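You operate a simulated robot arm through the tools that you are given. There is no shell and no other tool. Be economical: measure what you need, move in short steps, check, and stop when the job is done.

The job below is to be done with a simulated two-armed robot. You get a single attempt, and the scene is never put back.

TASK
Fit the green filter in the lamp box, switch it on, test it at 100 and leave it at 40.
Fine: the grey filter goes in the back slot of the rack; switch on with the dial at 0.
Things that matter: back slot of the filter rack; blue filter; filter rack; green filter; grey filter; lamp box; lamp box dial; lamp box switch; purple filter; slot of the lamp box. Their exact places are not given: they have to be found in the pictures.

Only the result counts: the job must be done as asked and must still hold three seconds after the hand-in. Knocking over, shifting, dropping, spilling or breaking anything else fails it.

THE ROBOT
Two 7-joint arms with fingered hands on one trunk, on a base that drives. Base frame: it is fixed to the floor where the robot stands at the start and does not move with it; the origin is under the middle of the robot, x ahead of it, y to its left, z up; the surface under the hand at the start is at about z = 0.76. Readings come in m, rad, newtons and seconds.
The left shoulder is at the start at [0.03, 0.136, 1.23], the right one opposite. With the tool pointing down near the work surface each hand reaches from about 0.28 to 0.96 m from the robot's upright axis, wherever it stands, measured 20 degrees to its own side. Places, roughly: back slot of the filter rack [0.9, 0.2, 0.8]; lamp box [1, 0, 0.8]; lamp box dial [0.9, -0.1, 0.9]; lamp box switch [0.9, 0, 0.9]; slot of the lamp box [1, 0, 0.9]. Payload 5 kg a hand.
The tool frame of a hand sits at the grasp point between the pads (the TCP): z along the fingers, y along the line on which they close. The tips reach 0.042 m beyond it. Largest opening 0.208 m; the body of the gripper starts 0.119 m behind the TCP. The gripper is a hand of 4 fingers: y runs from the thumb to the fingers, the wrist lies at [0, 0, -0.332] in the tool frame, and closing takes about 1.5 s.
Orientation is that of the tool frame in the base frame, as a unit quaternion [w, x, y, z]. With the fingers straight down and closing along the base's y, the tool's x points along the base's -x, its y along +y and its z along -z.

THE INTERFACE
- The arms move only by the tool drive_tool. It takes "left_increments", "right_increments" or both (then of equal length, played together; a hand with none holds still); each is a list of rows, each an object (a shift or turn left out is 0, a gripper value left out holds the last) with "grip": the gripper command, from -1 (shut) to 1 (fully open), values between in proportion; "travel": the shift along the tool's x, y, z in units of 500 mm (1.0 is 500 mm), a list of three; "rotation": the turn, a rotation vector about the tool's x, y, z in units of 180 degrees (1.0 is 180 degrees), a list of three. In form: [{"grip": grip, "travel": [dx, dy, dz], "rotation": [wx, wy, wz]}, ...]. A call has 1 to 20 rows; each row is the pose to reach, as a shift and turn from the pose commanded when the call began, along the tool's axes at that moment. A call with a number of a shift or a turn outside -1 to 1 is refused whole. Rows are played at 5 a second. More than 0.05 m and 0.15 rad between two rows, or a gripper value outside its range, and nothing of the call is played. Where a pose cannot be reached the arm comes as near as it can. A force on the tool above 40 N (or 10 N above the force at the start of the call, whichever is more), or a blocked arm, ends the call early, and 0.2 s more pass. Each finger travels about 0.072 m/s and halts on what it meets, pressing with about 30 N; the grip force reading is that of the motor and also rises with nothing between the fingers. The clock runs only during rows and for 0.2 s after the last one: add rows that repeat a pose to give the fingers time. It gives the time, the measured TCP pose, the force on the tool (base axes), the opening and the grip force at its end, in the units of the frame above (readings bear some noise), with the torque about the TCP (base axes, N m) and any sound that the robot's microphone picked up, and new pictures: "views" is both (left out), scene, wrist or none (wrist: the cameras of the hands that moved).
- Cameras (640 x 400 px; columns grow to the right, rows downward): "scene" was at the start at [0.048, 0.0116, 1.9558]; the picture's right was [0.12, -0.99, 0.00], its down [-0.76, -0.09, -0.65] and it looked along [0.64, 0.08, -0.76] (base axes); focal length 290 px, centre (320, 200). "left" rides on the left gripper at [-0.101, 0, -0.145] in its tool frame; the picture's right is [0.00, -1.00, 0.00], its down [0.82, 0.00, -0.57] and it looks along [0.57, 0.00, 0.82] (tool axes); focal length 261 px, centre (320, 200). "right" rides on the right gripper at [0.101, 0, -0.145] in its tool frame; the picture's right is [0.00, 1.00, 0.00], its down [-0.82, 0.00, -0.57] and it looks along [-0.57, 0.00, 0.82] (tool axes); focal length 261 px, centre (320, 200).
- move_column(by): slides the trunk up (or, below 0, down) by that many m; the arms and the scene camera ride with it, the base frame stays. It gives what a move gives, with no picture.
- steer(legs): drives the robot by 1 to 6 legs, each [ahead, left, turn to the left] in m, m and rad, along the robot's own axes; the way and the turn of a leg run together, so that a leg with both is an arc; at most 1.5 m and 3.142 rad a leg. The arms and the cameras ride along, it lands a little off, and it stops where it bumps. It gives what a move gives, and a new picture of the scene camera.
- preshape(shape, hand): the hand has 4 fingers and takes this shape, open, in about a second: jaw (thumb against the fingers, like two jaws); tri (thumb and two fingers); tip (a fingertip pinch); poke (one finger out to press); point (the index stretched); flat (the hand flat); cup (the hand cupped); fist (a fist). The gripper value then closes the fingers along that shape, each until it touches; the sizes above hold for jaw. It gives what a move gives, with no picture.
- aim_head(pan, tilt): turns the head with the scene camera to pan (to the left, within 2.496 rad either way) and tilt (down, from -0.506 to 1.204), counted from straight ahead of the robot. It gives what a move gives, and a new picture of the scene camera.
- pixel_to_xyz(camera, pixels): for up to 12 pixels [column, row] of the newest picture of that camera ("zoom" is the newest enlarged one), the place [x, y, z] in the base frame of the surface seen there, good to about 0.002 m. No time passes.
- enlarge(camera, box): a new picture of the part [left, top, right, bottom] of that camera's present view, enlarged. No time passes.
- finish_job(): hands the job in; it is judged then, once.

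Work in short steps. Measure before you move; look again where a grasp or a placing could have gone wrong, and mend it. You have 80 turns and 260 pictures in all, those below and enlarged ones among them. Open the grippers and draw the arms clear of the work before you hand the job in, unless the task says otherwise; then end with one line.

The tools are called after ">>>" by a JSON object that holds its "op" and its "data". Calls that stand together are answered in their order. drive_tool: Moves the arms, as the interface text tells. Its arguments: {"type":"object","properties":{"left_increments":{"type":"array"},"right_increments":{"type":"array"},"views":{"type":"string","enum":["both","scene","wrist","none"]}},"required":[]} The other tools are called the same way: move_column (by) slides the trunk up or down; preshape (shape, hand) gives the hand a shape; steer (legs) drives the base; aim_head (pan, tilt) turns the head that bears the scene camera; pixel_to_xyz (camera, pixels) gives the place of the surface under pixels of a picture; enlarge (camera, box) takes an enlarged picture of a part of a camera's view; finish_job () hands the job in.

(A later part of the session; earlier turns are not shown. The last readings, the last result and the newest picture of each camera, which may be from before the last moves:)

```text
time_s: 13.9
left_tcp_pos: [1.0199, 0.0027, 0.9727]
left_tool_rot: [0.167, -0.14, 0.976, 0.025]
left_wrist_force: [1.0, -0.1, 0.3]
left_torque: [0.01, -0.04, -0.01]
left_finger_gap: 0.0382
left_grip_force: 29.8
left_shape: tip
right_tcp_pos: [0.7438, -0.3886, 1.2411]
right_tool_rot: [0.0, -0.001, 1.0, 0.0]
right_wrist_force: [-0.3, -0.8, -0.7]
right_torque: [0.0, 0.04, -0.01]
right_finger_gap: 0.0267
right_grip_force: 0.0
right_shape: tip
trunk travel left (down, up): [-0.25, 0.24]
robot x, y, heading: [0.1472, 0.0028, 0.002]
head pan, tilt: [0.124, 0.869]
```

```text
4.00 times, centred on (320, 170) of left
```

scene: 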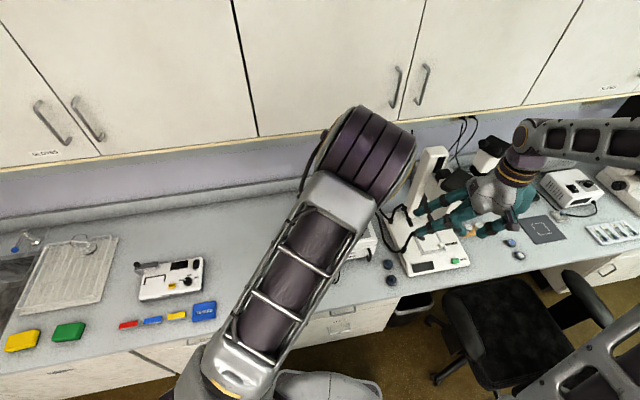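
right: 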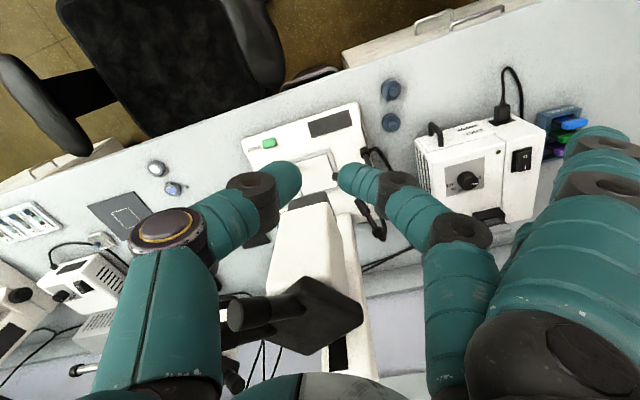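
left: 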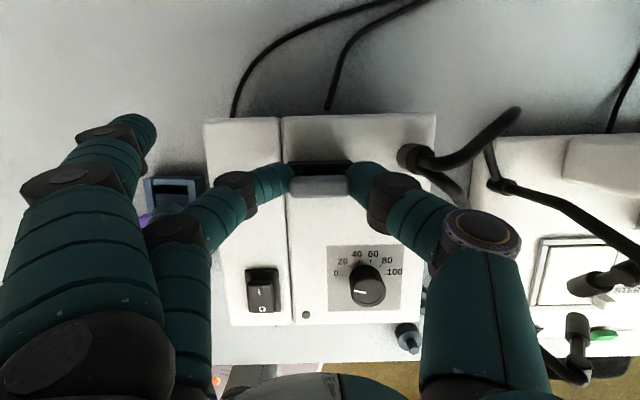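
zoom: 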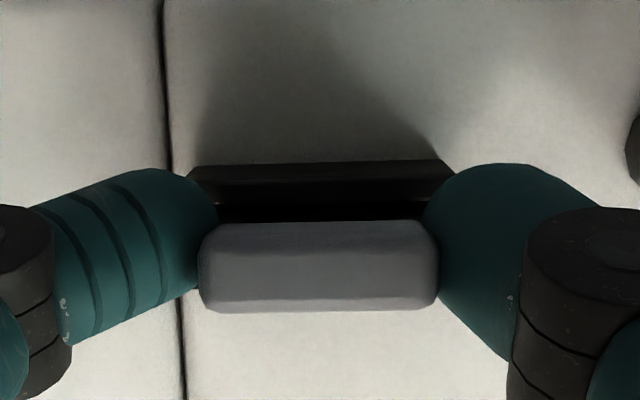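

Gripped (gap 38 mm). I lift straight up 45 mm in small steps.

>>> {"op": "drive_tool", "data": {"left_increments": [{"travel": [-0.0067, 0, -0.0188]}, {"travel": [-0.0134, 0, -0.0377]}, {"travel": [-0.0201, 0, -0.0565]}, {"travel": [-0.0268, 0, -0.0753]}, {"travel": [-0.0335, 0, -0.0942]}, {"travel": [-0.0335, 0, -0.0942]}], "views": "wrist"}}

>>> {"op": "enlarge", "data": {"camera": "left", "box": [240, 120, 400, 220]}}

```text
time_s: 15.3
left_tcp_pos: [1.0197, 0.0026, 1.0234]
left_tool_rot: [0.167, -0.14, 0.976, 0.025]
left_wrist_force: [0.4, -0.3, -0.6]
left_torque: [0.0, 0.0, 0.0]
left_finger_gap: 0.0383
left_grip_force: 30.1
left_shape: tip
right_tcp_pos: [0.7451, -0.3883, 1.2399]
right_tool_rot: [0.0, -0.002, 1.0, 0.0]
right_wrist_force: [0.3, -1.0, -0.8]
right_torque: [-0.01, 0.02, -0.01]
right_finger_gap: 0.0267
right_grip_force: 0.0
right_shape: tip
trunk travel left (down, up): [-0.25, 0.24]
robot x, y, heading: [0.1476, -0.0018, 0.004]
head pan, tilt: [0.124, 0.869]
```

left: 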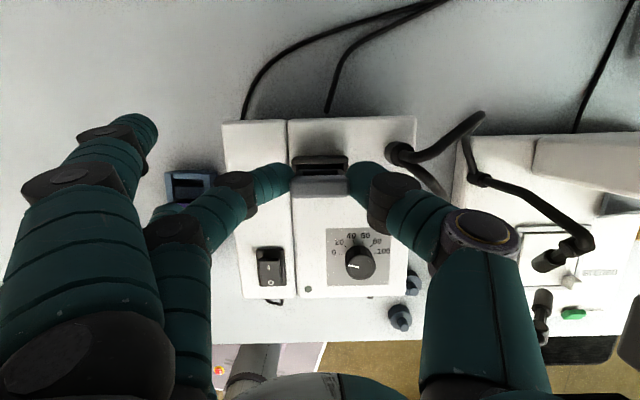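

```text
4.00 times, centred on (320, 170) of left
```

zoom: 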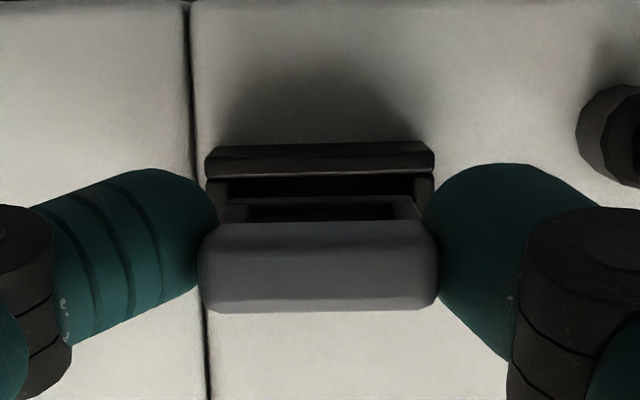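

The filter is out. I carry it level to above the back slot of the rack, with 1.1° yaw correction.

>>> {"op": "drive_tool", "data": {"left_increments": [{"travel": [0.0, 0.0, -0.03]}, {"travel": [0.019, 0.1, -0.05], "rotation": [0.0005, 0, 0.0015]}, {"travel": [0.038, 0.19, -0.05], "rotation": [0.001, 0, 0.003]}, {"travel": [0.057, 0.28, -0.045], "rotation": [0.0015, 0, 0.0045]}, {"travel": [0.07, 0.37, -0.04], "rotation": [0.002, 0, 0.0058]}, {"travel": [0.076, 0.4128, -0.0398], "rotation": [0.002, 0, 0.0058]}, {"travel": [0.076, 0.4128, -0.0398], "rotation": [0.002, 0, 0.0058]}], "views": "both"}}

>>> {"op": "enlarge", "data": {"camera": "left", "box": [240, 120, 400, 220]}}

```text
refused: row 2 steps farther than a row can; nothing moved
```

```text
4.00 times, centred on (320, 170) of left
```

zoom: 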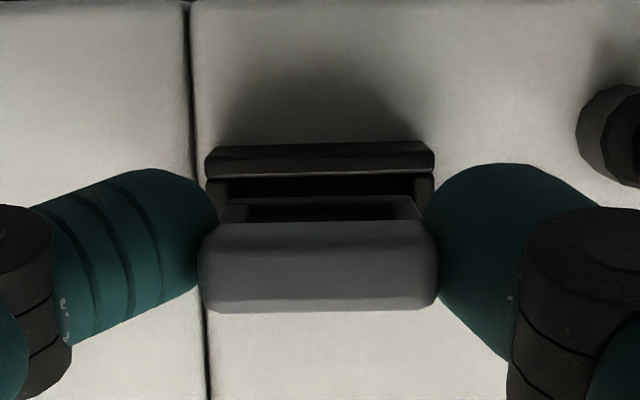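

Refused for step size; I resend with smaller steps.

>>> {"op": "drive_tool", "data": {"left_increments": [{"travel": [0.0, 0.0, -0.04]}, {"travel": [0.012, 0.07, -0.04], "rotation": [0.0005, 0, 0.0015]}, {"travel": [0.025, 0.15, -0.04], "rotation": [0.001, 0, 0.003]}, {"travel": [0.04, 0.23, -0.04], "rotation": [0.0015, 0, 0.0045]}, {"travel": [0.055, 0.31, -0.04], "rotation": [0.002, 0, 0.0058]}, {"travel": [0.07, 0.38, -0.04], "rotation": [0.002, 0, 0.0058]}, {"travel": [0.076, 0.4128, -0.0398], "rotation": [0.002, 0, 0.0058]}, {"travel": [0.076, 0.4128, -0.0398], "rotation": [0.002, 0, 0.0058]}], "views": "both"}}

>>> {"op": "enlarge", "data": {"camera": "left", "box": [240, 120, 400, 220]}}

```text
time_s: 17.1
left_tcp_pos: [0.9206, 0.1886, 1.0311]
left_tool_rot: [0.168, -0.13, 0.977, 0.023]
left_wrist_force: [0.3, 0.4, 0.5]
left_torque: [0.04, -0.02, 0.0]
left_finger_gap: 0.0383
left_grip_force: 30.2
left_shape: tip
right_tcp_pos: [0.7445, -0.3887, 1.2408]
right_tool_rot: [0.0, -0.002, 1.0, 0.0]
right_wrist_force: [-1.4, -1.3, 0.5]
right_torque: [0.0, -0.01, -0.02]
right_finger_gap: 0.0265
right_grip_force: 0.1
right_shape: tip
trunk travel left (down, up): [-0.25, 0.24]
robot x, y, heading: [0.1485, -0.0008, 0.005]
head pan, tilt: [0.124, 0.869]
```

scene: 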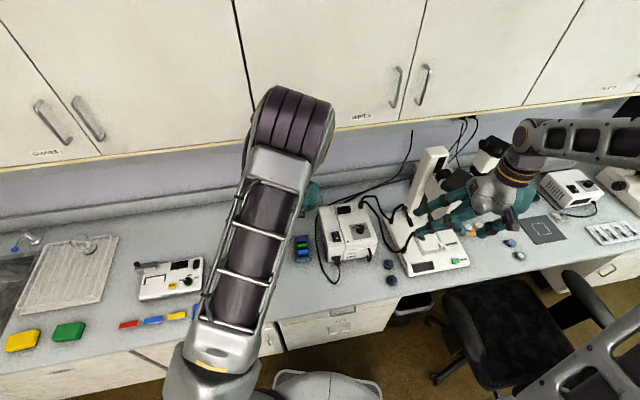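
left: 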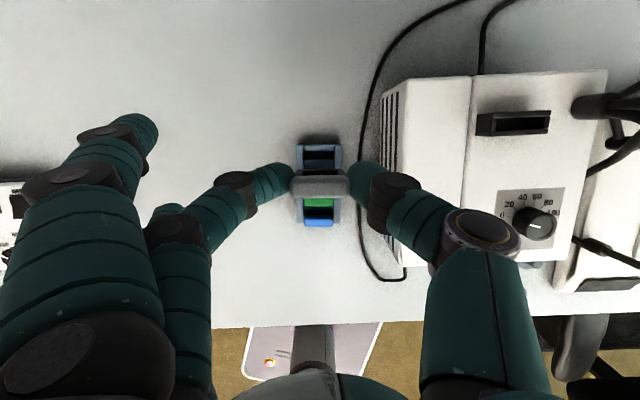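

```text
4.00 times, centred on (320, 170) of left
```

zoom: 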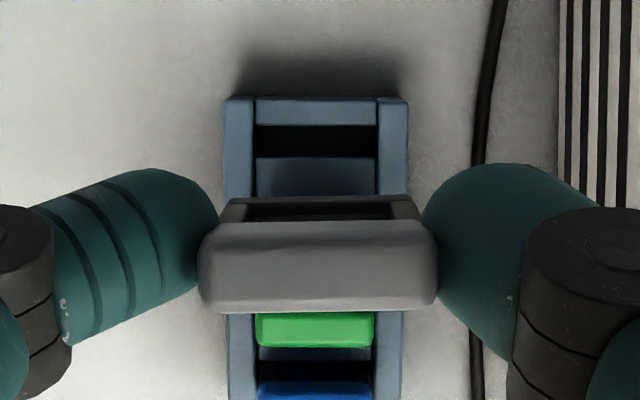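

The empty back slot shows at rows 125–157 of the zoom. I measure it and the lamp's slot, too.

>>> {"op": "pixel_to_xyz", "data": {"camera": "zoom", "pixels": [[316, 104], [316, 119], [316, 127], [316, 140], [316, 152], [316, 160], [316, 180], [240, 140], [390, 140], [258, 165], [374, 165], [315, 325]]}}

>>> {"op": "enlarge", "data": {"camera": "left", "box": [465, 95, 565, 155]}}

```text
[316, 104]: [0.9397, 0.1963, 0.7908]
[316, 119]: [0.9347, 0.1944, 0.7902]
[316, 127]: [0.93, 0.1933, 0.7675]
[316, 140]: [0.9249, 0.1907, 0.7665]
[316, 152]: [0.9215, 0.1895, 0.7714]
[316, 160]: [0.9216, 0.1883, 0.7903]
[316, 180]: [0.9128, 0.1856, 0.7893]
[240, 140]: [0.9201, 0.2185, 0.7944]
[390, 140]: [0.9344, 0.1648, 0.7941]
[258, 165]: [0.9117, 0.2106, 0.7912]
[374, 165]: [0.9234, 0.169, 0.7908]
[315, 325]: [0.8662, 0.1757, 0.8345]
```

```text
6.40 times, centred on (515, 125) of left
```

zoom: 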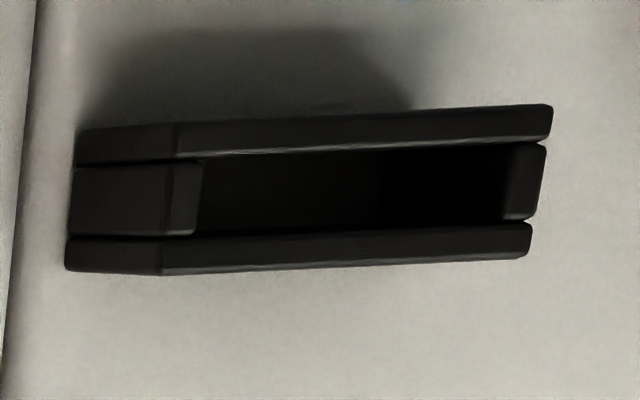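

Back slot centre ≈(0.927, 0.192), matching my target. Descend 125 mm straight and check.

>>> {"op": "drive_tool", "data": {"left_increments": [{"travel": [0.021, 0, 0.06]}, {"travel": [0.042, 0, 0.12]}, {"travel": [0.063, 0, 0.18]}, {"travel": [0.0836, 0, 0.236]}, {"travel": [0.0836, 0, 0.236]}], "views": "wrist"}}

>>> {"op": "enlarge", "data": {"camera": "left", "box": [240, 120, 400, 220]}}

```text
time_s: 18.3
left_tcp_pos: [0.9208, 0.1884, 0.9029]
left_tool_rot: [0.169, -0.13, 0.977, 0.023]
left_wrist_force: [0.3, 0.1, 0.2]
left_torque: [0.03, 0.0, -0.02]
left_finger_gap: 0.0381
left_grip_force: 30.0
left_shape: tip
right_tcp_pos: [0.7431, -0.388, 1.2411]
right_tool_rot: [0.001, -0.002, 1.0, 0.0]
right_wrist_force: [-0.1, -1.0, -0.6]
right_torque: [0.02, -0.04, 0.0]
right_finger_gap: 0.0264
right_grip_force: 0.0
right_shape: tip
trunk travel left (down, up): [-0.25, 0.24]
robot x, y, heading: [0.1449, -0.0002, -0.001]
head pan, tilt: [0.124, 0.869]
```

left: 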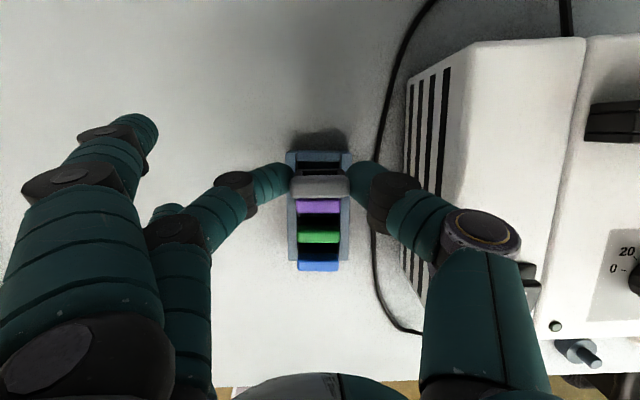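

```text
4.00 times, centred on (320, 170) of left
```

zoom: 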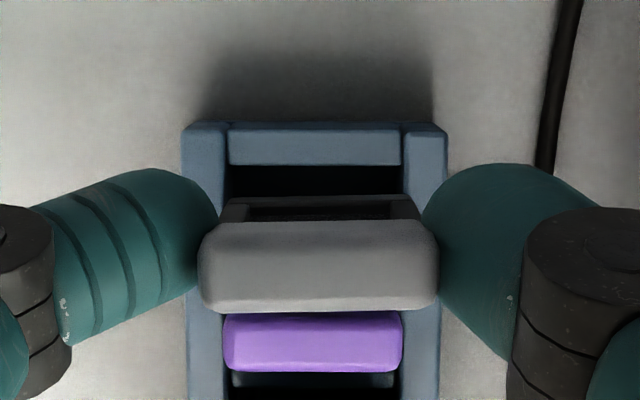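

Before going further I check thumb-knuckle clearance to the lamp box side.

>>> {"op": "pixel_to_xyz", "data": {"camera": "left", "pixels": [[517, 235], [505, 220], [480, 230], [430, 250], [440, 225], [470, 80], [455, 150], [530, 330], [415, 110], [408, 200], [430, 205], [395, 230]]}}

```text
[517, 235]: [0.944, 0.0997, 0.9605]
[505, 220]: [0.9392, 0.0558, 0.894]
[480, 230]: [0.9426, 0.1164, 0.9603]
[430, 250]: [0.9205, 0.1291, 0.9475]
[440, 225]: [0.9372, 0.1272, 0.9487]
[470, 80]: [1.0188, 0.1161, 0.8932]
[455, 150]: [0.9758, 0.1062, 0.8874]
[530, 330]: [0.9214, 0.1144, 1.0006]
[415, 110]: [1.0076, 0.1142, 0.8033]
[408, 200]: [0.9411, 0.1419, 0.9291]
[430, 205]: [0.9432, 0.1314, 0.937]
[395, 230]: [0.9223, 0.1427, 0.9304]
```

Clearance is ~3 mm at the final height, so I'll release by only ~3 mm a side. Descend slowly to seating height.

>>> {"op": "drive_tool", "data": {"left_increments": [{"travel": [0.006, 0.0016, 0.018]}, {"travel": [0.013, 0.0016, 0.036]}, {"travel": [0.0195, 0.0016, 0.054]}, {"travel": [0.026, 0.0016, 0.073]}, {"travel": [0.032, 0.0016, 0.091]}, {"travel": [0.0386, 0.0016, 0.1088]}, {"travel": [0.0386, 0.0016, 0.1088]}], "views": "wrist"}}

>>> {"op": "enlarge", "data": {"camera": "left", "box": [240, 120, 400, 220]}}

```text
time_s: 19.9
left_tcp_pos: [0.9213, 0.1896, 0.847]
left_tool_rot: [0.168, -0.13, 0.977, 0.023]
left_wrist_force: [0.1, 0.0, -0.4]
left_torque: [0.0, -0.01, 0.03]
left_finger_gap: 0.0379
left_grip_force: 30.0
left_shape: tip
right_tcp_pos: [0.7444, -0.3885, 1.2402]
right_tool_rot: [0.0, -0.002, 1.0, 0.0]
right_wrist_force: [-0.2, -0.7, 0.9]
right_torque: [0.01, -0.06, -0.04]
right_finger_gap: 0.0271
right_grip_force: 0.0
right_shape: tip
trunk travel left (down, up): [-0.25, 0.24]
robot x, y, heading: [0.1482, -0.0006, 0.001]
head pan, tilt: [0.124, 0.869]
```

left: 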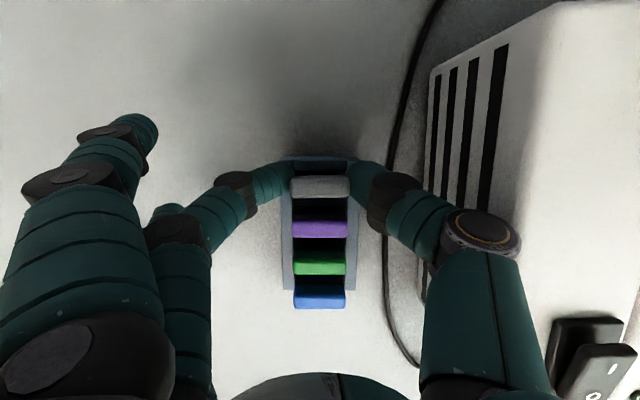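

```text
4.00 times, centred on (320, 170) of left
```

zoom: 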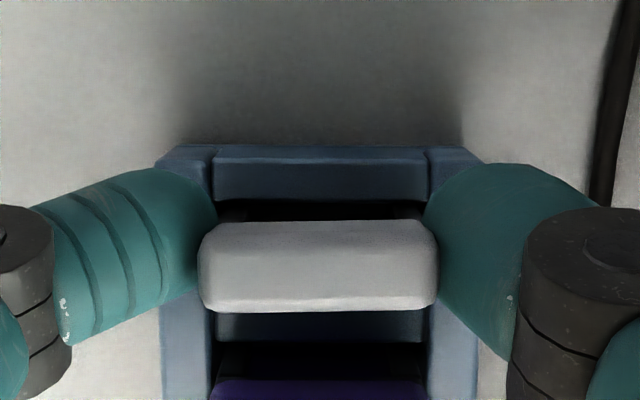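

>>> {"op": "pixel_to_xyz", "data": {"camera": "zoom", "pixels": [[318, 240], [318, 270], [318, 395], [225, 260], [415, 260]]}}

>>> {"op": "pixel_to_xyz", "data": {"camera": "left", "pixels": [[320, 223], [320, 262]]}}

```text
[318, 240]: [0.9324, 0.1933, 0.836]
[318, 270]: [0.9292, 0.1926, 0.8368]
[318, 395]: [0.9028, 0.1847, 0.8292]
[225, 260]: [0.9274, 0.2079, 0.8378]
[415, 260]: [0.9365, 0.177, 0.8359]
```

```text
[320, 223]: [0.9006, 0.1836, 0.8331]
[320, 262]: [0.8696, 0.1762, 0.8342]
```

It's within ~2 mm of seating. Lower 2 mm more and release slightly.

>>> {"op": "drive_tool", "data": {"left_increments": [{"travel": [0.0013, 0, 0.0038]}, {"travel": [0.0013, 0, 0.0038], "grip": -0.58}, {"travel": [0.0013, 0, 0.0038]}, {"travel": [0.0013, 0, 0.0038]}], "views": "wrist"}}

>>> {"op": "enlarge", "data": {"camera": "left", "box": [240, 120, 400, 220]}}

```text
time_s: 20.9
left_tcp_pos: [0.9199, 0.1904, 0.8441]
left_tool_rot: [0.168, -0.13, 0.977, 0.023]
left_wrist_force: [0.0, -0.6, 0.7]
left_torque: [0.0, -0.01, 0.02]
left_finger_gap: 0.0433
left_grip_force: 0.0
left_shape: tip
right_tcp_pos: [0.7447, -0.3881, 1.241]
right_tool_rot: [0.001, -0.001, 1.0, -0.001]
right_wrist_force: [-0.9, -0.1, 0.0]
right_torque: [0.0, -0.05, -0.01]
right_finger_gap: 0.0268
right_grip_force: 0.0
right_shape: tip
trunk travel left (down, up): [-0.25, 0.24]
robot x, y, heading: [0.1496, 0.0039, 0.001]
head pan, tilt: [0.124, 0.869]
```

left: 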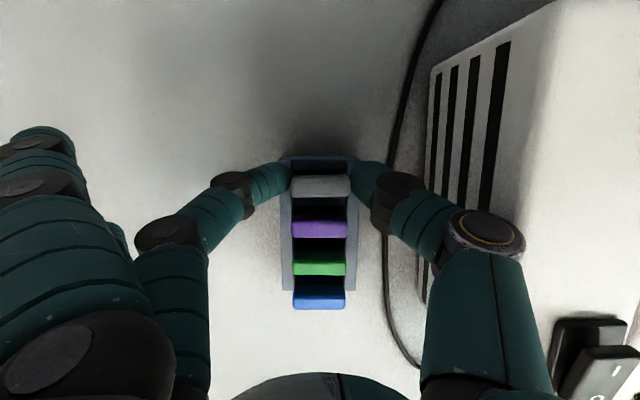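

```text
4.00 times, centred on (320, 170) of left
```

zoom: 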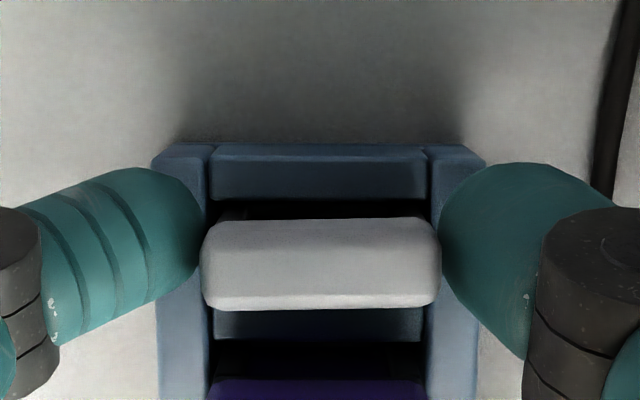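

>>> {"op": "drive_tool", "data": {"left_increments": [{"travel": [-0.003, 0, -0.009]}, {"travel": [-0.0067, 0, -0.019]}, {"travel": [-0.0134, 0, -0.0377]}, {"travel": [-0.02, 0, -0.0566], "grip": -0.5}, {"travel": [-0.0334, 0, -0.0943]}, {"travel": [-0.0334, 0, -0.0943]}], "views": "wrist"}}

>>> {"op": "pixel_to_xyz", "data": {"camera": "left", "pixels": [[320, 172], [320, 178], [320, 205], [320, 210], [320, 237], [320, 243], [320, 273]]}}

>>> {"op": "enlarge", "data": {"camera": "left", "box": [240, 150, 400, 250]}}

```text
time_s: 22.3
left_tcp_pos: [0.9209, 0.1893, 0.8935]
left_tool_rot: [0.168, -0.131, 0.977, 0.024]
left_wrist_force: [0.5, 0.9, 0.5]
left_torque: [-0.01, 0.03, 0.01]
left_finger_gap: 0.0514
left_grip_force: 0.1
left_shape: tip
right_tcp_pos: [0.7454, -0.3871, 1.2398]
right_tool_rot: [-0.001, -0.002, 1.0, 0.0]
right_wrist_force: [0.4, 0.1, -0.2]
right_torque: [-0.04, 0.08, 0.01]
right_finger_gap: 0.0269
right_grip_force: 0.1
right_shape: tip
trunk travel left (down, up): [-0.25, 0.24]
robot x, y, heading: [0.1474, -0.0015, 0.001]
head pan, tilt: [0.124, 0.869]
```

left: 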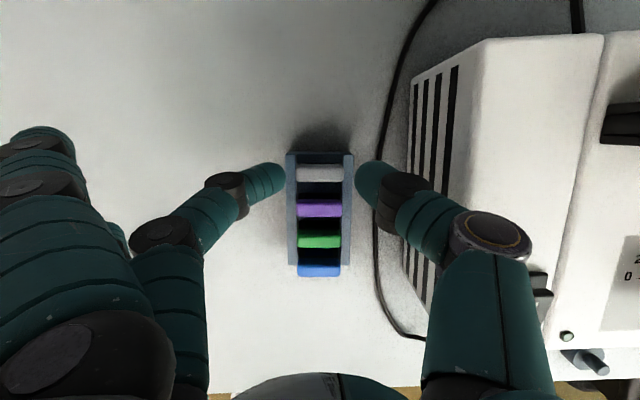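

```text
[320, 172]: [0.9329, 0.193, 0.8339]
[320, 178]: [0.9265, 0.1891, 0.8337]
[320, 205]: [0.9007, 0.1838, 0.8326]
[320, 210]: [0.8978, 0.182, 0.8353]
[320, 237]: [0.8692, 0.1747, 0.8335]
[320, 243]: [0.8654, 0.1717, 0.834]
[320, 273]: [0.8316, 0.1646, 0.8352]
```

```text
4.00 times, centred on (320, 200) of left
```

zoom: 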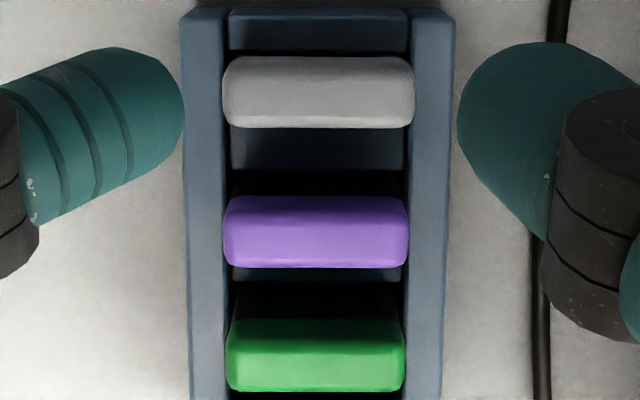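

Grey is seated (top 0.834, level with the others). I measure green relative to grey in this same zoom for the next grasp.

>>> {"op": "pixel_to_xyz", "data": {"camera": "zoom", "pixels": [[230, 90], [410, 88], [318, 75], [318, 100], [230, 232], [405, 230], [318, 215], [318, 242], [234, 352], [402, 348], [316, 335], [316, 362]]}}

>>> {"op": "pixel_to_xyz", "data": {"camera": "left", "pixels": [[487, 42], [545, 335], [527, 240], [452, 225], [460, 150], [440, 180], [552, 345], [500, 150]]}}

```text
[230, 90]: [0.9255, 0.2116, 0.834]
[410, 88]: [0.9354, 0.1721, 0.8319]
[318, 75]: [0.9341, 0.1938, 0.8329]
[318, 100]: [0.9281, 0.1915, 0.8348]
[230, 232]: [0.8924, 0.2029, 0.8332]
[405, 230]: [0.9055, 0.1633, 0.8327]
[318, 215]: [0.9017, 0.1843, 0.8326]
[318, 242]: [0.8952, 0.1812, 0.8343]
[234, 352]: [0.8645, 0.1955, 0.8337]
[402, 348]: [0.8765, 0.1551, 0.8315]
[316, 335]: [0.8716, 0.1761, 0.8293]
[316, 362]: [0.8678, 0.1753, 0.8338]
```

```text
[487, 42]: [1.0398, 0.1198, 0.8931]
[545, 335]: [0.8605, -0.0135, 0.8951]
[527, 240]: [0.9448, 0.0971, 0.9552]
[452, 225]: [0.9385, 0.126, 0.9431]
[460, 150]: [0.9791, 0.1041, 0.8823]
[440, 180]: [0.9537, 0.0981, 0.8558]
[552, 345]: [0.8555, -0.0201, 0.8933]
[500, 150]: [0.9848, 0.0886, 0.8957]
```

Green is offset (−0.0615, −0.017) from grey. I move above it with a 5° roll (more thumb clearance from the lamp box) and a 47 mm opening.

>>> {"op": "drive_tool", "data": {"left_increments": [{"travel": [0.042, 0.0014, -0.01], "rotation": [0.009, 0, 0], "grip": -0.53}, {"travel": [0.084, 0.0028, -0.02], "rotation": [0.018, 0, 0]}, {"travel": [0.126, 0.0042, -0.0266], "rotation": [0.0278, 0, 0]}, {"travel": [0.126, 0.0042, -0.0266], "rotation": [0.0278, 0, 0]}], "views": "wrist"}}

>>> {"op": "enlarge", "data": {"camera": "left", "box": [240, 130, 400, 230]}}

```text
time_s: 23.3
left_tcp_pos: [0.8596, 0.1722, 0.8872]
left_tool_rot: [0.174, -0.123, 0.977, -0.02]
left_wrist_force: [0.3, -1.3, 0.1]
left_torque: [0.05, 0.0, -0.01]
left_finger_gap: 0.0495
left_grip_force: 0.0
left_shape: tip
right_tcp_pos: [0.7446, -0.3895, 1.2399]
right_tool_rot: [-0.001, -0.002, 1.0, 0.0]
right_wrist_force: [-0.3, -0.8, -0.7]
right_torque: [0.09, 0.04, 0.02]
right_finger_gap: 0.0267
right_grip_force: 0.1
right_shape: tip
trunk travel left (down, up): [-0.25, 0.24]
robot x, y, heading: [0.1474, -0.0003, 0.0]
head pan, tilt: [0.124, 0.869]
```

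left: 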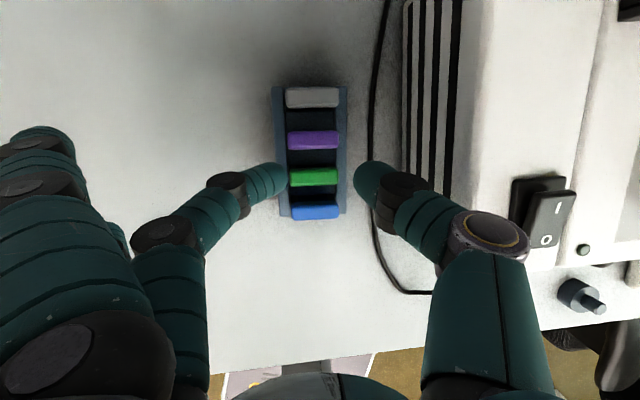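

```text
4.00 times, centred on (320, 180) of left
```

zoom: 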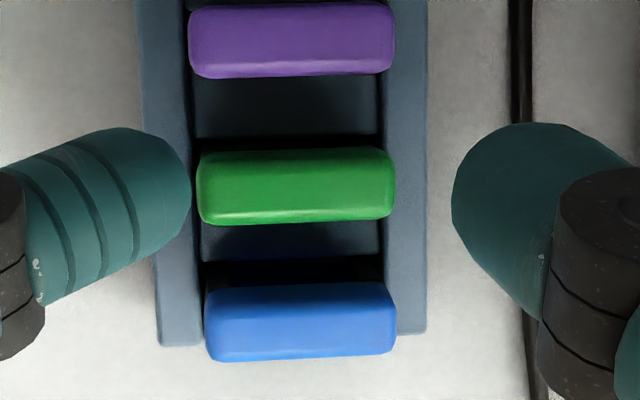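

The handle sits slightly to the +y side; I include a 2 mm y correction and descend to grasp height.

>>> {"op": "drive_tool", "data": {"left_increments": [{"travel": [0.007, 0.0055, 0.02]}, {"travel": [0.014, 0.0075, 0.04]}, {"travel": [0.021, 0.0095, 0.06]}, {"travel": [0.0286, 0.0114, 0.0798]}, {"travel": [0.0286, 0.0114, 0.0798]}], "views": "wrist"}}

>>> {"op": "enlarge", "data": {"camera": "left", "box": [240, 130, 400, 230]}}

```text
time_s: 24.5
left_tcp_pos: [0.8582, 0.1765, 0.8433]
left_tool_rot: [0.175, -0.123, 0.977, -0.019]
left_wrist_force: [-0.3, -0.5, -0.6]
left_torque: [0.01, -0.02, 0.0]
left_finger_gap: 0.0491
left_grip_force: 0.0
left_shape: tip
right_tcp_pos: [0.7425, -0.3882, 1.2414]
right_tool_rot: [0.0, -0.002, 1.0, -0.001]
right_wrist_force: [-0.4, 0.4, 0.4]
right_torque: [0.01, -0.01, -0.01]
right_finger_gap: 0.0268
right_grip_force: 0.0
right_shape: tip
trunk travel left (down, up): [-0.25, 0.24]
robot x, y, heading: [0.1471, -0.0039, 0.007]
head pan, tilt: [0.124, 0.869]
```

left: 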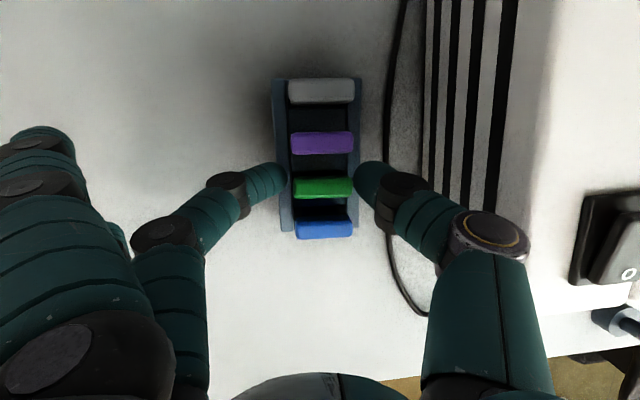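

```text
4.00 times, centred on (320, 180) of left
```

zoom: 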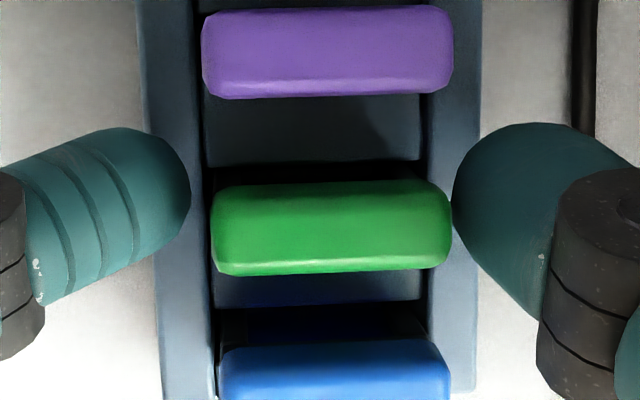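

Handle is 1.8 mm toward the thumb; I correct that and close.

>>> {"op": "drive_tool", "data": {"left_increments": [{"travel": [0, -0.0036, 0]}, {"grip": -0.75, "travel": [0, -0.0036, 0]}, {"grip": -1, "travel": [0, -0.0036, 0]}, {"travel": [0, -0.0036, 0]}, {"travel": [0, -0.0036, 0]}], "views": "wrist"}}

>>> {"op": "enlarge", "data": {"camera": "left", "box": [240, 130, 400, 230]}}

```text
time_s: 25.7
left_tcp_pos: [0.8592, 0.1749, 0.8437]
left_tool_rot: [0.174, -0.123, 0.977, -0.02]
left_wrist_force: [-1.4, 0.0, -1.0]
left_torque: [0.0, -0.01, 0.04]
left_finger_gap: 0.0386
left_grip_force: 30.0
left_shape: tip
right_tcp_pos: [0.7446, -0.3878, 1.2407]
right_tool_rot: [0.0, -0.002, 1.0, -0.001]
right_wrist_force: [-0.6, -0.3, 0.2]
right_torque: [0.0, -0.01, 0.03]
right_finger_gap: 0.0267
right_grip_force: 0.1
right_shape: tip
trunk travel left (down, up): [-0.25, 0.24]
robot x, y, heading: [0.149, 0.0045, 0.0]
head pan, tilt: [0.124, 0.869]
```

left: 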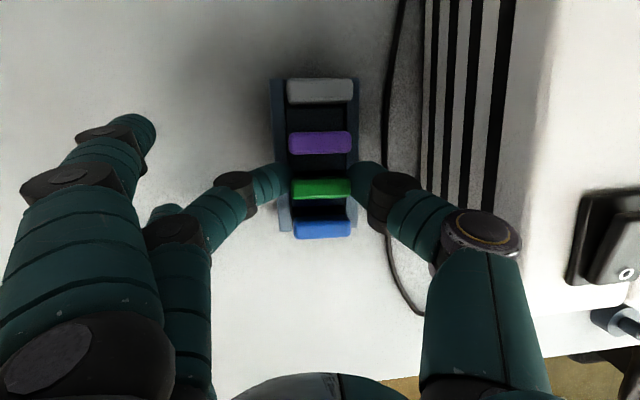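

```text
4.00 times, centred on (320, 180) of left
```

zoom: 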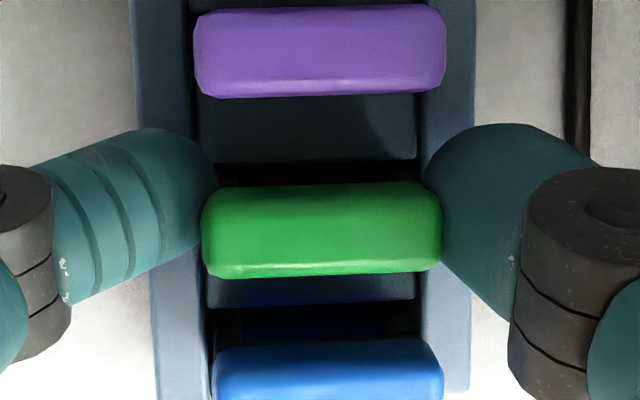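

Gripped green (gap 38.6 mm). Lift straight up 190 mm.

>>> {"op": "drive_tool", "data": {"left_increments": [{"travel": [-0.0134, -0.0033, -0.0376]}, {"travel": [-0.0268, -0.0066, -0.0751]}, {"travel": [-0.0402, -0.0098, -0.1127]}, {"travel": [-0.0603, -0.0148, -0.169]}, {"travel": [-0.0871, -0.0213, -0.2441]}, {"travel": [-0.1139, -0.0279, -0.3193]}, {"travel": [-0.1273, -0.0312, -0.3568]}, {"travel": [-0.1273, -0.0312, -0.3568]}], "views": "wrist"}}

>>> {"op": "enlarge", "data": {"camera": "left", "box": [240, 130, 400, 230]}}

```text
time_s: 27.5
left_tcp_pos: [0.8597, 0.1746, 1.0333]
left_tool_rot: [0.174, -0.125, 0.977, -0.019]
left_wrist_force: [0.4, 0.4, 0.0]
left_torque: [-0.01, 0.02, 0.01]
left_finger_gap: 0.0383
left_grip_force: 29.7
left_shape: tip
right_tcp_pos: [0.7453, -0.3875, 1.2411]
right_tool_rot: [0.001, -0.002, 1.0, -0.001]
right_wrist_force: [-0.9, 0.3, 0.3]
right_torque: [-0.02, 0.02, 0.02]
right_finger_gap: 0.0265
right_grip_force: 0.0
right_shape: tip
trunk travel left (down, up): [-0.25, 0.24]
robot x, y, heading: [0.1484, 0.0026, 0.002]
head pan, tilt: [0.124, 0.869]
```

left: 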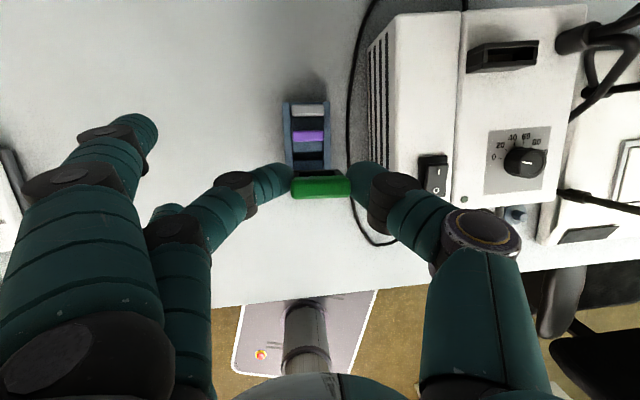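

```text
4.00 times, centred on (320, 180) of left
```

zoom: 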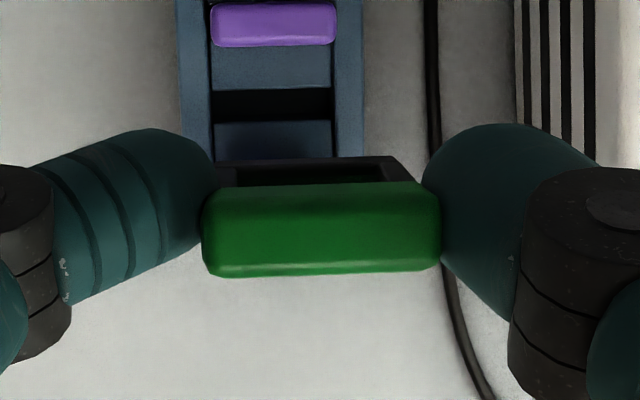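

Green is out, held vertically. Carry it above the lamp slot (target TCP ≈(1.020, 0.0045)).

>>> {"op": "drive_tool", "data": {"left_increments": [{"travel": [-0.036, -0.068, 0.0144], "rotation": [-0.0003, -0.0001, -0.001]}, {"travel": [-0.0713, -0.1358, 0.0288], "rotation": [-0.0007, -0.0002, -0.002]}, {"travel": [-0.107, -0.2037, 0.0432], "rotation": [-0.001, -0.0003, -0.003]}, {"travel": [-0.1425, -0.2716, 0.0576], "rotation": [-0.0013, -0.0003, -0.004]}, {"travel": [-0.178, -0.3395, 0.072], "rotation": [-0.0017, -0.0004, -0.005]}, {"travel": [-0.2138, -0.4074, 0.0864], "rotation": [-0.002, -0.0005, -0.0057]}, {"travel": [-0.2138, -0.4074, 0.0864], "rotation": [-0.002, -0.0005, -0.0057]}], "views": "wrist"}}

>>> {"op": "enlarge", "data": {"camera": "left", "box": [240, 110, 400, 210]}}

```text
time_s: 29.1
left_tcp_pos: [1.0193, 0.0036, 1.0453]
left_tool_rot: [0.174, -0.132, 0.976, -0.018]
left_wrist_force: [-0.6, 1.3, -0.3]
left_torque: [-0.05, -0.01, -0.04]
left_finger_gap: 0.0386
left_grip_force: 30.0
left_shape: tip
right_tcp_pos: [0.7437, -0.3868, 1.2416]
right_tool_rot: [0.0, -0.001, 1.0, -0.001]
right_wrist_force: [0.2, 0.5, 0.2]
right_torque: [-0.1, -0.06, 0.03]
right_finger_gap: 0.0267
right_grip_force: 0.0
right_shape: tip
trunk travel left (down, up): [-0.25, 0.24]
robot x, y, heading: [0.147, 0.0007, 0.003]
head pan, tilt: [0.124, 0.869]
```

left: 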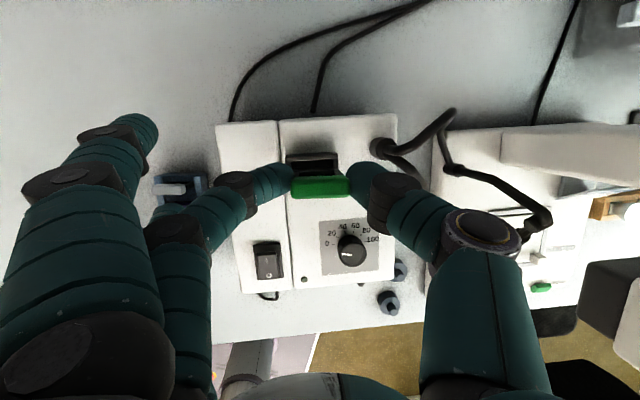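

```text
4.00 times, centred on (320, 160) of left
```

zoom: 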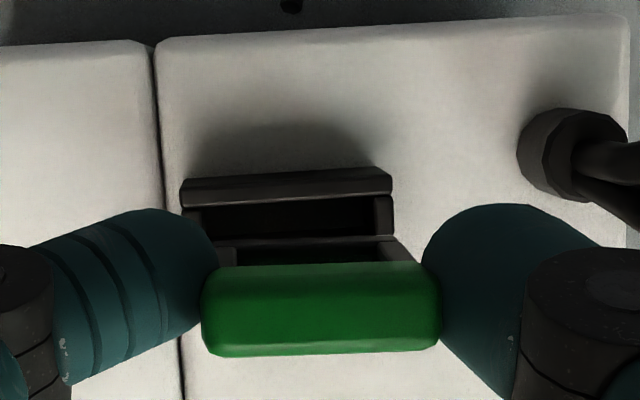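

Descend to just above the holder top and inspect alignment.

>>> {"op": "drive_tool", "data": {"left_increments": [{"travel": [0.0106, 0.0035, 0.032]}, {"travel": [0.0212, 0.007, 0.0642]}, {"travel": [0.0212, 0.007, 0.0642]}], "views": "wrist"}}

>>> {"op": "enlarge", "data": {"camera": "left", "box": [240, 110, 400, 210]}}

>>> {"op": "pixel_to_xyz", "data": {"camera": "zoom", "pixels": [[300, 180], [300, 190], [190, 190], [400, 190], [300, 215], [300, 230], [320, 300], [215, 305], [430, 305]]}}

```text
time_s: 29.9
left_tcp_pos: [1.0188, 0.0043, 1.0128]
left_tool_rot: [0.174, -0.133, 0.976, -0.017]
left_wrist_force: [0.0, 0.3, 0.0]
left_torque: [-0.01, -0.05, -0.02]
left_finger_gap: 0.0389
left_grip_force: 30.9
left_shape: tip
right_tcp_pos: [0.7443, -0.3878, 1.2401]
right_tool_rot: [-0.001, -0.002, 1.0, 0.0]
right_wrist_force: [-0.1, 0.1, -0.2]
right_torque: [0.0, 0.02, 0.0]
right_finger_gap: 0.0265
right_grip_force: 0.1
right_shape: tip
trunk travel left (down, up): [-0.25, 0.24]
robot x, y, heading: [0.1439, -0.0017, 0.001]
head pan, tilt: [0.124, 0.869]
```

left: 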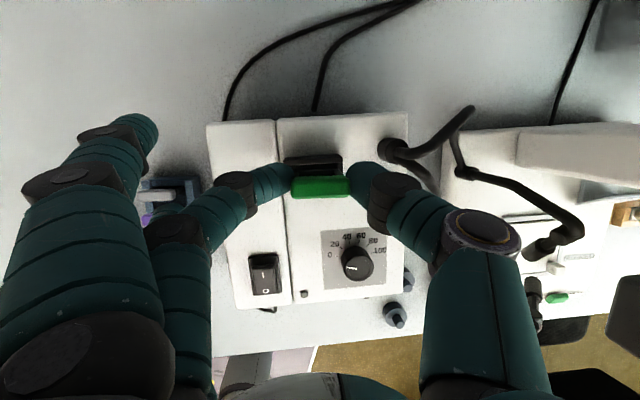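

```text
4.00 times, centred on (320, 160) of left
```

zoom: 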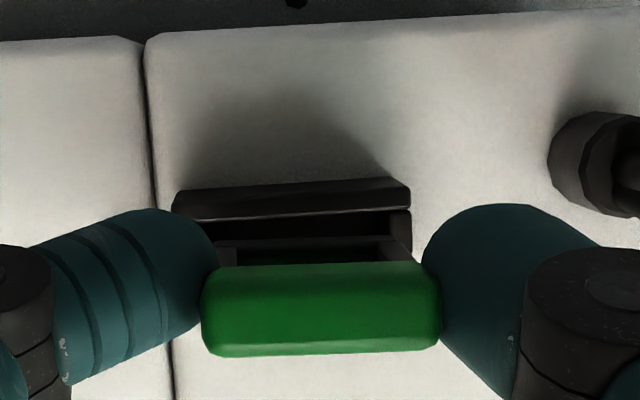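

```text
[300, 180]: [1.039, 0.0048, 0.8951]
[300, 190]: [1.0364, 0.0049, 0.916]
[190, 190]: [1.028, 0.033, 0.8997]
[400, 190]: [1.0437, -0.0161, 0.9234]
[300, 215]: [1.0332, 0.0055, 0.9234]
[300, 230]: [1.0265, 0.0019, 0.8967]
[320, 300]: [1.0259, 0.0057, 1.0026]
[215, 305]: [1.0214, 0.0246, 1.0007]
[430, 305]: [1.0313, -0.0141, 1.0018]
```

Handle centre is (1.026, 0.0053), yaw aligned. Lower it into the slot in fine steps (38 mm).

>>> {"op": "drive_tool", "data": {"left_increments": [{"travel": [0.0042, 0.001, 0.0119]}, {"travel": [0.0085, 0.002, 0.0238]}, {"travel": [0.0127, 0.003, 0.0357]}, {"travel": [0.017, 0.004, 0.0477]}, {"travel": [0.0212, 0.005, 0.0596]}, {"travel": [0.0255, 0.006, 0.0715]}, {"travel": [0.0255, 0.006, 0.0715]}], "views": "wrist"}}

>>> {"op": "enlarge", "data": {"camera": "left", "box": [240, 110, 400, 210]}}

>>> {"op": "pixel_to_xyz", "data": {"camera": "zoom", "pixels": [[320, 290], [320, 310], [215, 305], [430, 305]]}}

```text
time_s: 31.5
left_tcp_pos: [1.0179, 0.0045, 0.9729]
left_tool_rot: [0.173, -0.133, 0.976, -0.017]
left_wrist_force: [0.2, -0.4, 0.9]
left_torque: [0.0, -0.05, -0.03]
left_finger_gap: 0.039
left_grip_force: 30.2
left_shape: tip
right_tcp_pos: [0.7449, -0.3878, 1.2408]
right_tool_rot: [0.001, -0.002, 1.0, 0.0]
right_wrist_force: [0.4, -0.8, -0.5]
right_torque: [-0.03, -0.04, 0.0]
right_finger_gap: 0.0267
right_grip_force: 0.0
right_shape: tip
trunk travel left (down, up): [-0.25, 0.24]
robot x, y, heading: [0.1437, 0.0018, 0.004]
head pan, tilt: [0.124, 0.869]
```

left: 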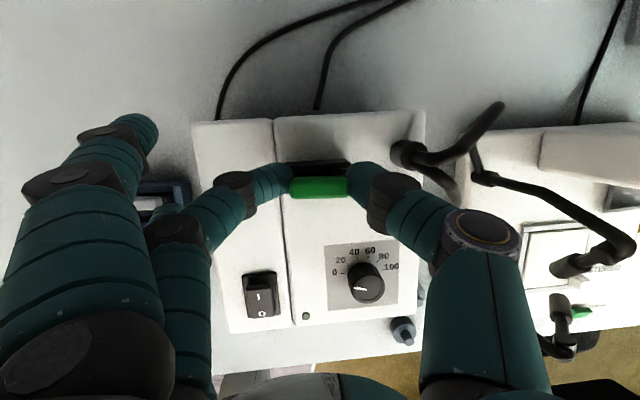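

```text
4.00 times, centred on (320, 160) of left
```

zoom: 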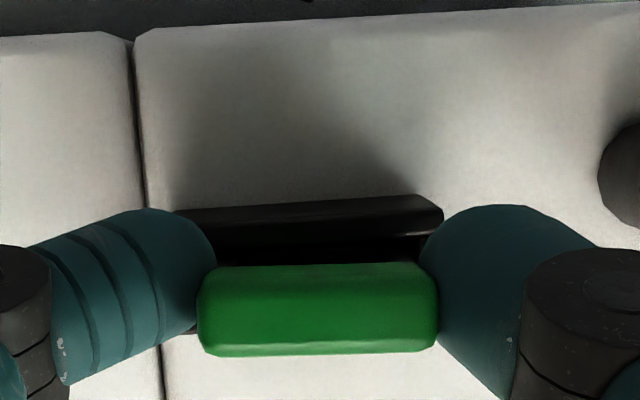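

```text
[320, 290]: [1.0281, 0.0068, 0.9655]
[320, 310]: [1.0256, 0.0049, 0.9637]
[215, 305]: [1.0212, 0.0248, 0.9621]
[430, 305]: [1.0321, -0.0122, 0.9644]
```

It's at seating height (top ≈0.9635). Lower 1 mm, release, then rise.

>>> {"op": "drive_tool", "data": {"left_increments": [{"travel": [0.0007, 0, 0.0019]}, {"travel": [0.0007, 0, 0.0019], "grip": -0.45}, {"travel": [0.0007, 0, 0.0019]}, {"travel": [0.0007, 0, 0.0019]}, {"travel": [-0.0134, -0.003, -0.0377]}, {"travel": [-0.0268, -0.006, -0.0754]}, {"travel": [-0.0402, -0.009, -0.113]}, {"travel": [-0.0402, -0.009, -0.113]}], "views": "wrist"}}

>>> {"op": "enlarge", "data": {"camera": "left", "box": [240, 110, 400, 210]}}

>>> {"op": "pixel_to_xyz", "data": {"camera": "left", "pixels": [[320, 170], [310, 170], [335, 170]]}}

```text
time_s: 33.3
left_tcp_pos: [1.0205, 0.0068, 1.035]
left_tool_rot: [0.173, -0.133, 0.976, -0.018]
left_wrist_force: [-0.3, -0.2, 0.9]
left_torque: [-0.02, -0.01, -0.01]
left_finger_gap: 0.0569
left_grip_force: 0.0
left_shape: tip
right_tcp_pos: [0.7454, -0.3894, 1.2406]
right_tool_rot: [0.0, -0.002, 1.0, -0.001]
right_wrist_force: [0.5, 0.2, -0.5]
right_torque: [0.01, 0.03, -0.01]
right_finger_gap: 0.0266
right_grip_force: 0.1
right_shape: tip
trunk travel left (down, up): [-0.25, 0.24]
robot x, y, heading: [0.1463, 0.0022, 0.002]
head pan, tilt: [0.124, 0.869]
```

left: 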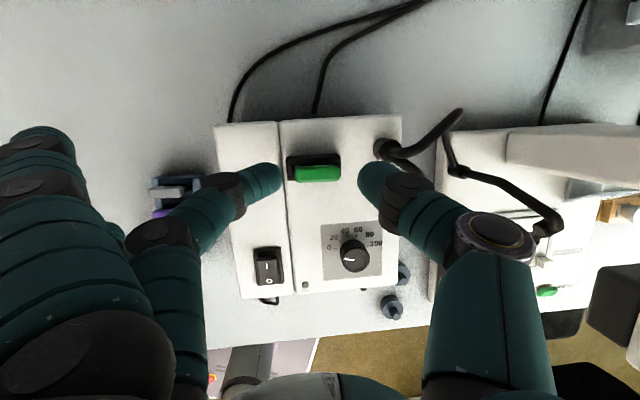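

```text
4.00 times, centred on (320, 160) of left
```

zoom: 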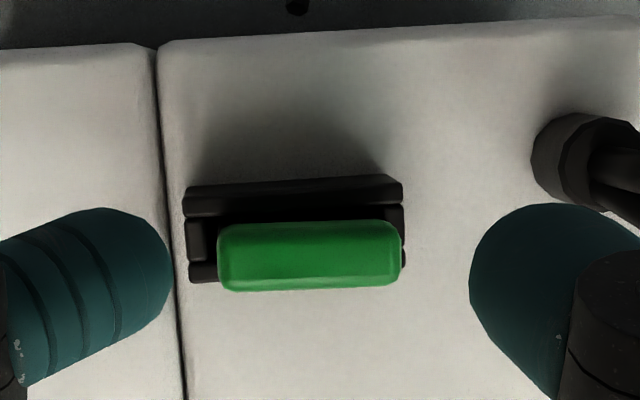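

```text
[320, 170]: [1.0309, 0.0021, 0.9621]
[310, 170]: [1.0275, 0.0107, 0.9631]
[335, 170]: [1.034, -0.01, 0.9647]
```

Green is seated (top 0.963). Now the switch: zoom on it and measure its two ends.

>>> {"op": "enlarge", "data": {"camera": "left", "box": [243, 240, 291, 300]}}

>>> {"op": "pixel_to_xyz", "data": {"camera": "zoom", "pixels": [[320, 200], [320, 130], [320, 160], [320, 240], [320, 270], [290, 150], [350, 150]]}}

>>> {"op": "preshape", "data": {"shape": "poke", "hand": "left"}}

>>> {"op": "drive_tool", "data": {"left_increments": [{"travel": [0.02, 0, -0.02]}, {"travel": [0.06, 0, -0.02]}, {"travel": [0.06, 0, -0.02]}], "views": "wrist"}}

```text
6.67 times, centred on (267, 270) of left
```

zoom: 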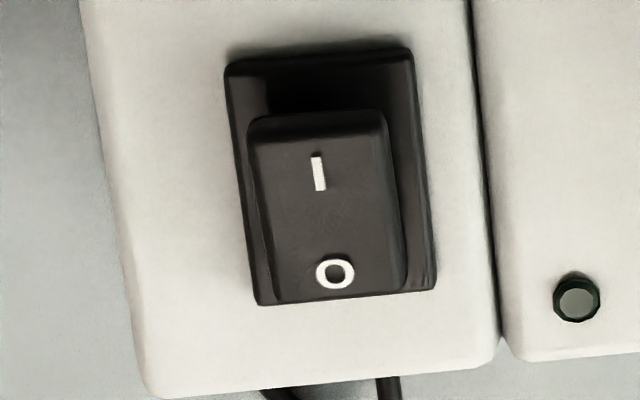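

```text
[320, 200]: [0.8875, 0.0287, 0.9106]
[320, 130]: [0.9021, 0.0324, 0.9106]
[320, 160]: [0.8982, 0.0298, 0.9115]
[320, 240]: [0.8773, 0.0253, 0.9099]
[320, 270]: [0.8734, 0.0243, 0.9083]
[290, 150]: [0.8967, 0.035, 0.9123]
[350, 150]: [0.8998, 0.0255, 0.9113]
```

```text
time_s: 34.2
left_tcp_pos: [1.0198, 0.0056, 1.0338]
left_tool_rot: [0.173, -0.132, 0.976, -0.017]
left_wrist_force: [0.6, 1.0, -0.8]
left_torque: [0.0, 0.0, -0.03]
left_finger_gap: 0.0
left_grip_force: 0.0
left_shape: poke
right_tcp_pos: [0.7443, -0.3878, 1.2405]
right_tool_rot: [0.0, -0.002, 1.0, 0.0]
right_wrist_force: [-0.2, -0.9, -0.2]
right_torque: [-0.04, 0.03, 0.04]
right_finger_gap: 0.0267
right_grip_force: 0.0
right_shape: tip
trunk travel left (down, up): [-0.25, 0.24]
robot x, y, heading: [0.1438, -0.0004, -0.002]
head pan, tilt: [0.124, 0.869]
```

```text
time_s: 35.0
left_tcp_pos: [0.9875, -0.0021, 1.0322]
left_tool_rot: [0.173, -0.132, 0.976, -0.018]
left_wrist_force: [0.5, 0.4, -0.2]
left_torque: [-0.02, 0.0, -0.01]
left_finger_gap: 0.0
left_grip_force: 0.1
left_shape: poke
right_tcp_pos: [0.7444, -0.3887, 1.241]
right_tool_rot: [0.001, -0.001, 1.0, 0.0]
right_wrist_force: [-0.3, 0.2, 0.1]
right_torque: [-0.04, -0.04, -0.02]
right_finger_gap: 0.0267
right_grip_force: 0.1
right_shape: tip
trunk travel left (down, up): [-0.25, 0.24]
robot x, y, heading: [0.1474, 0.0007, 0.005]
head pan, tilt: [0.124, 0.869]
```

left: 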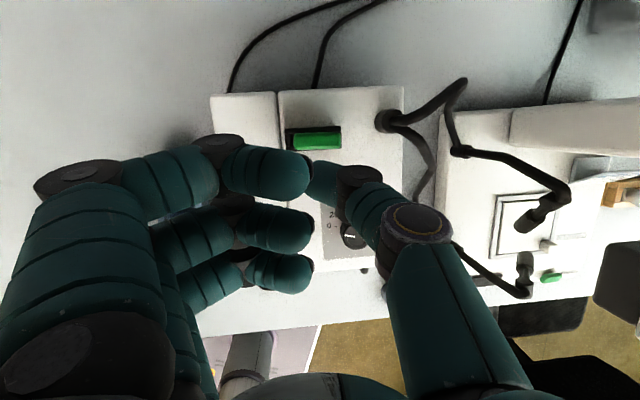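

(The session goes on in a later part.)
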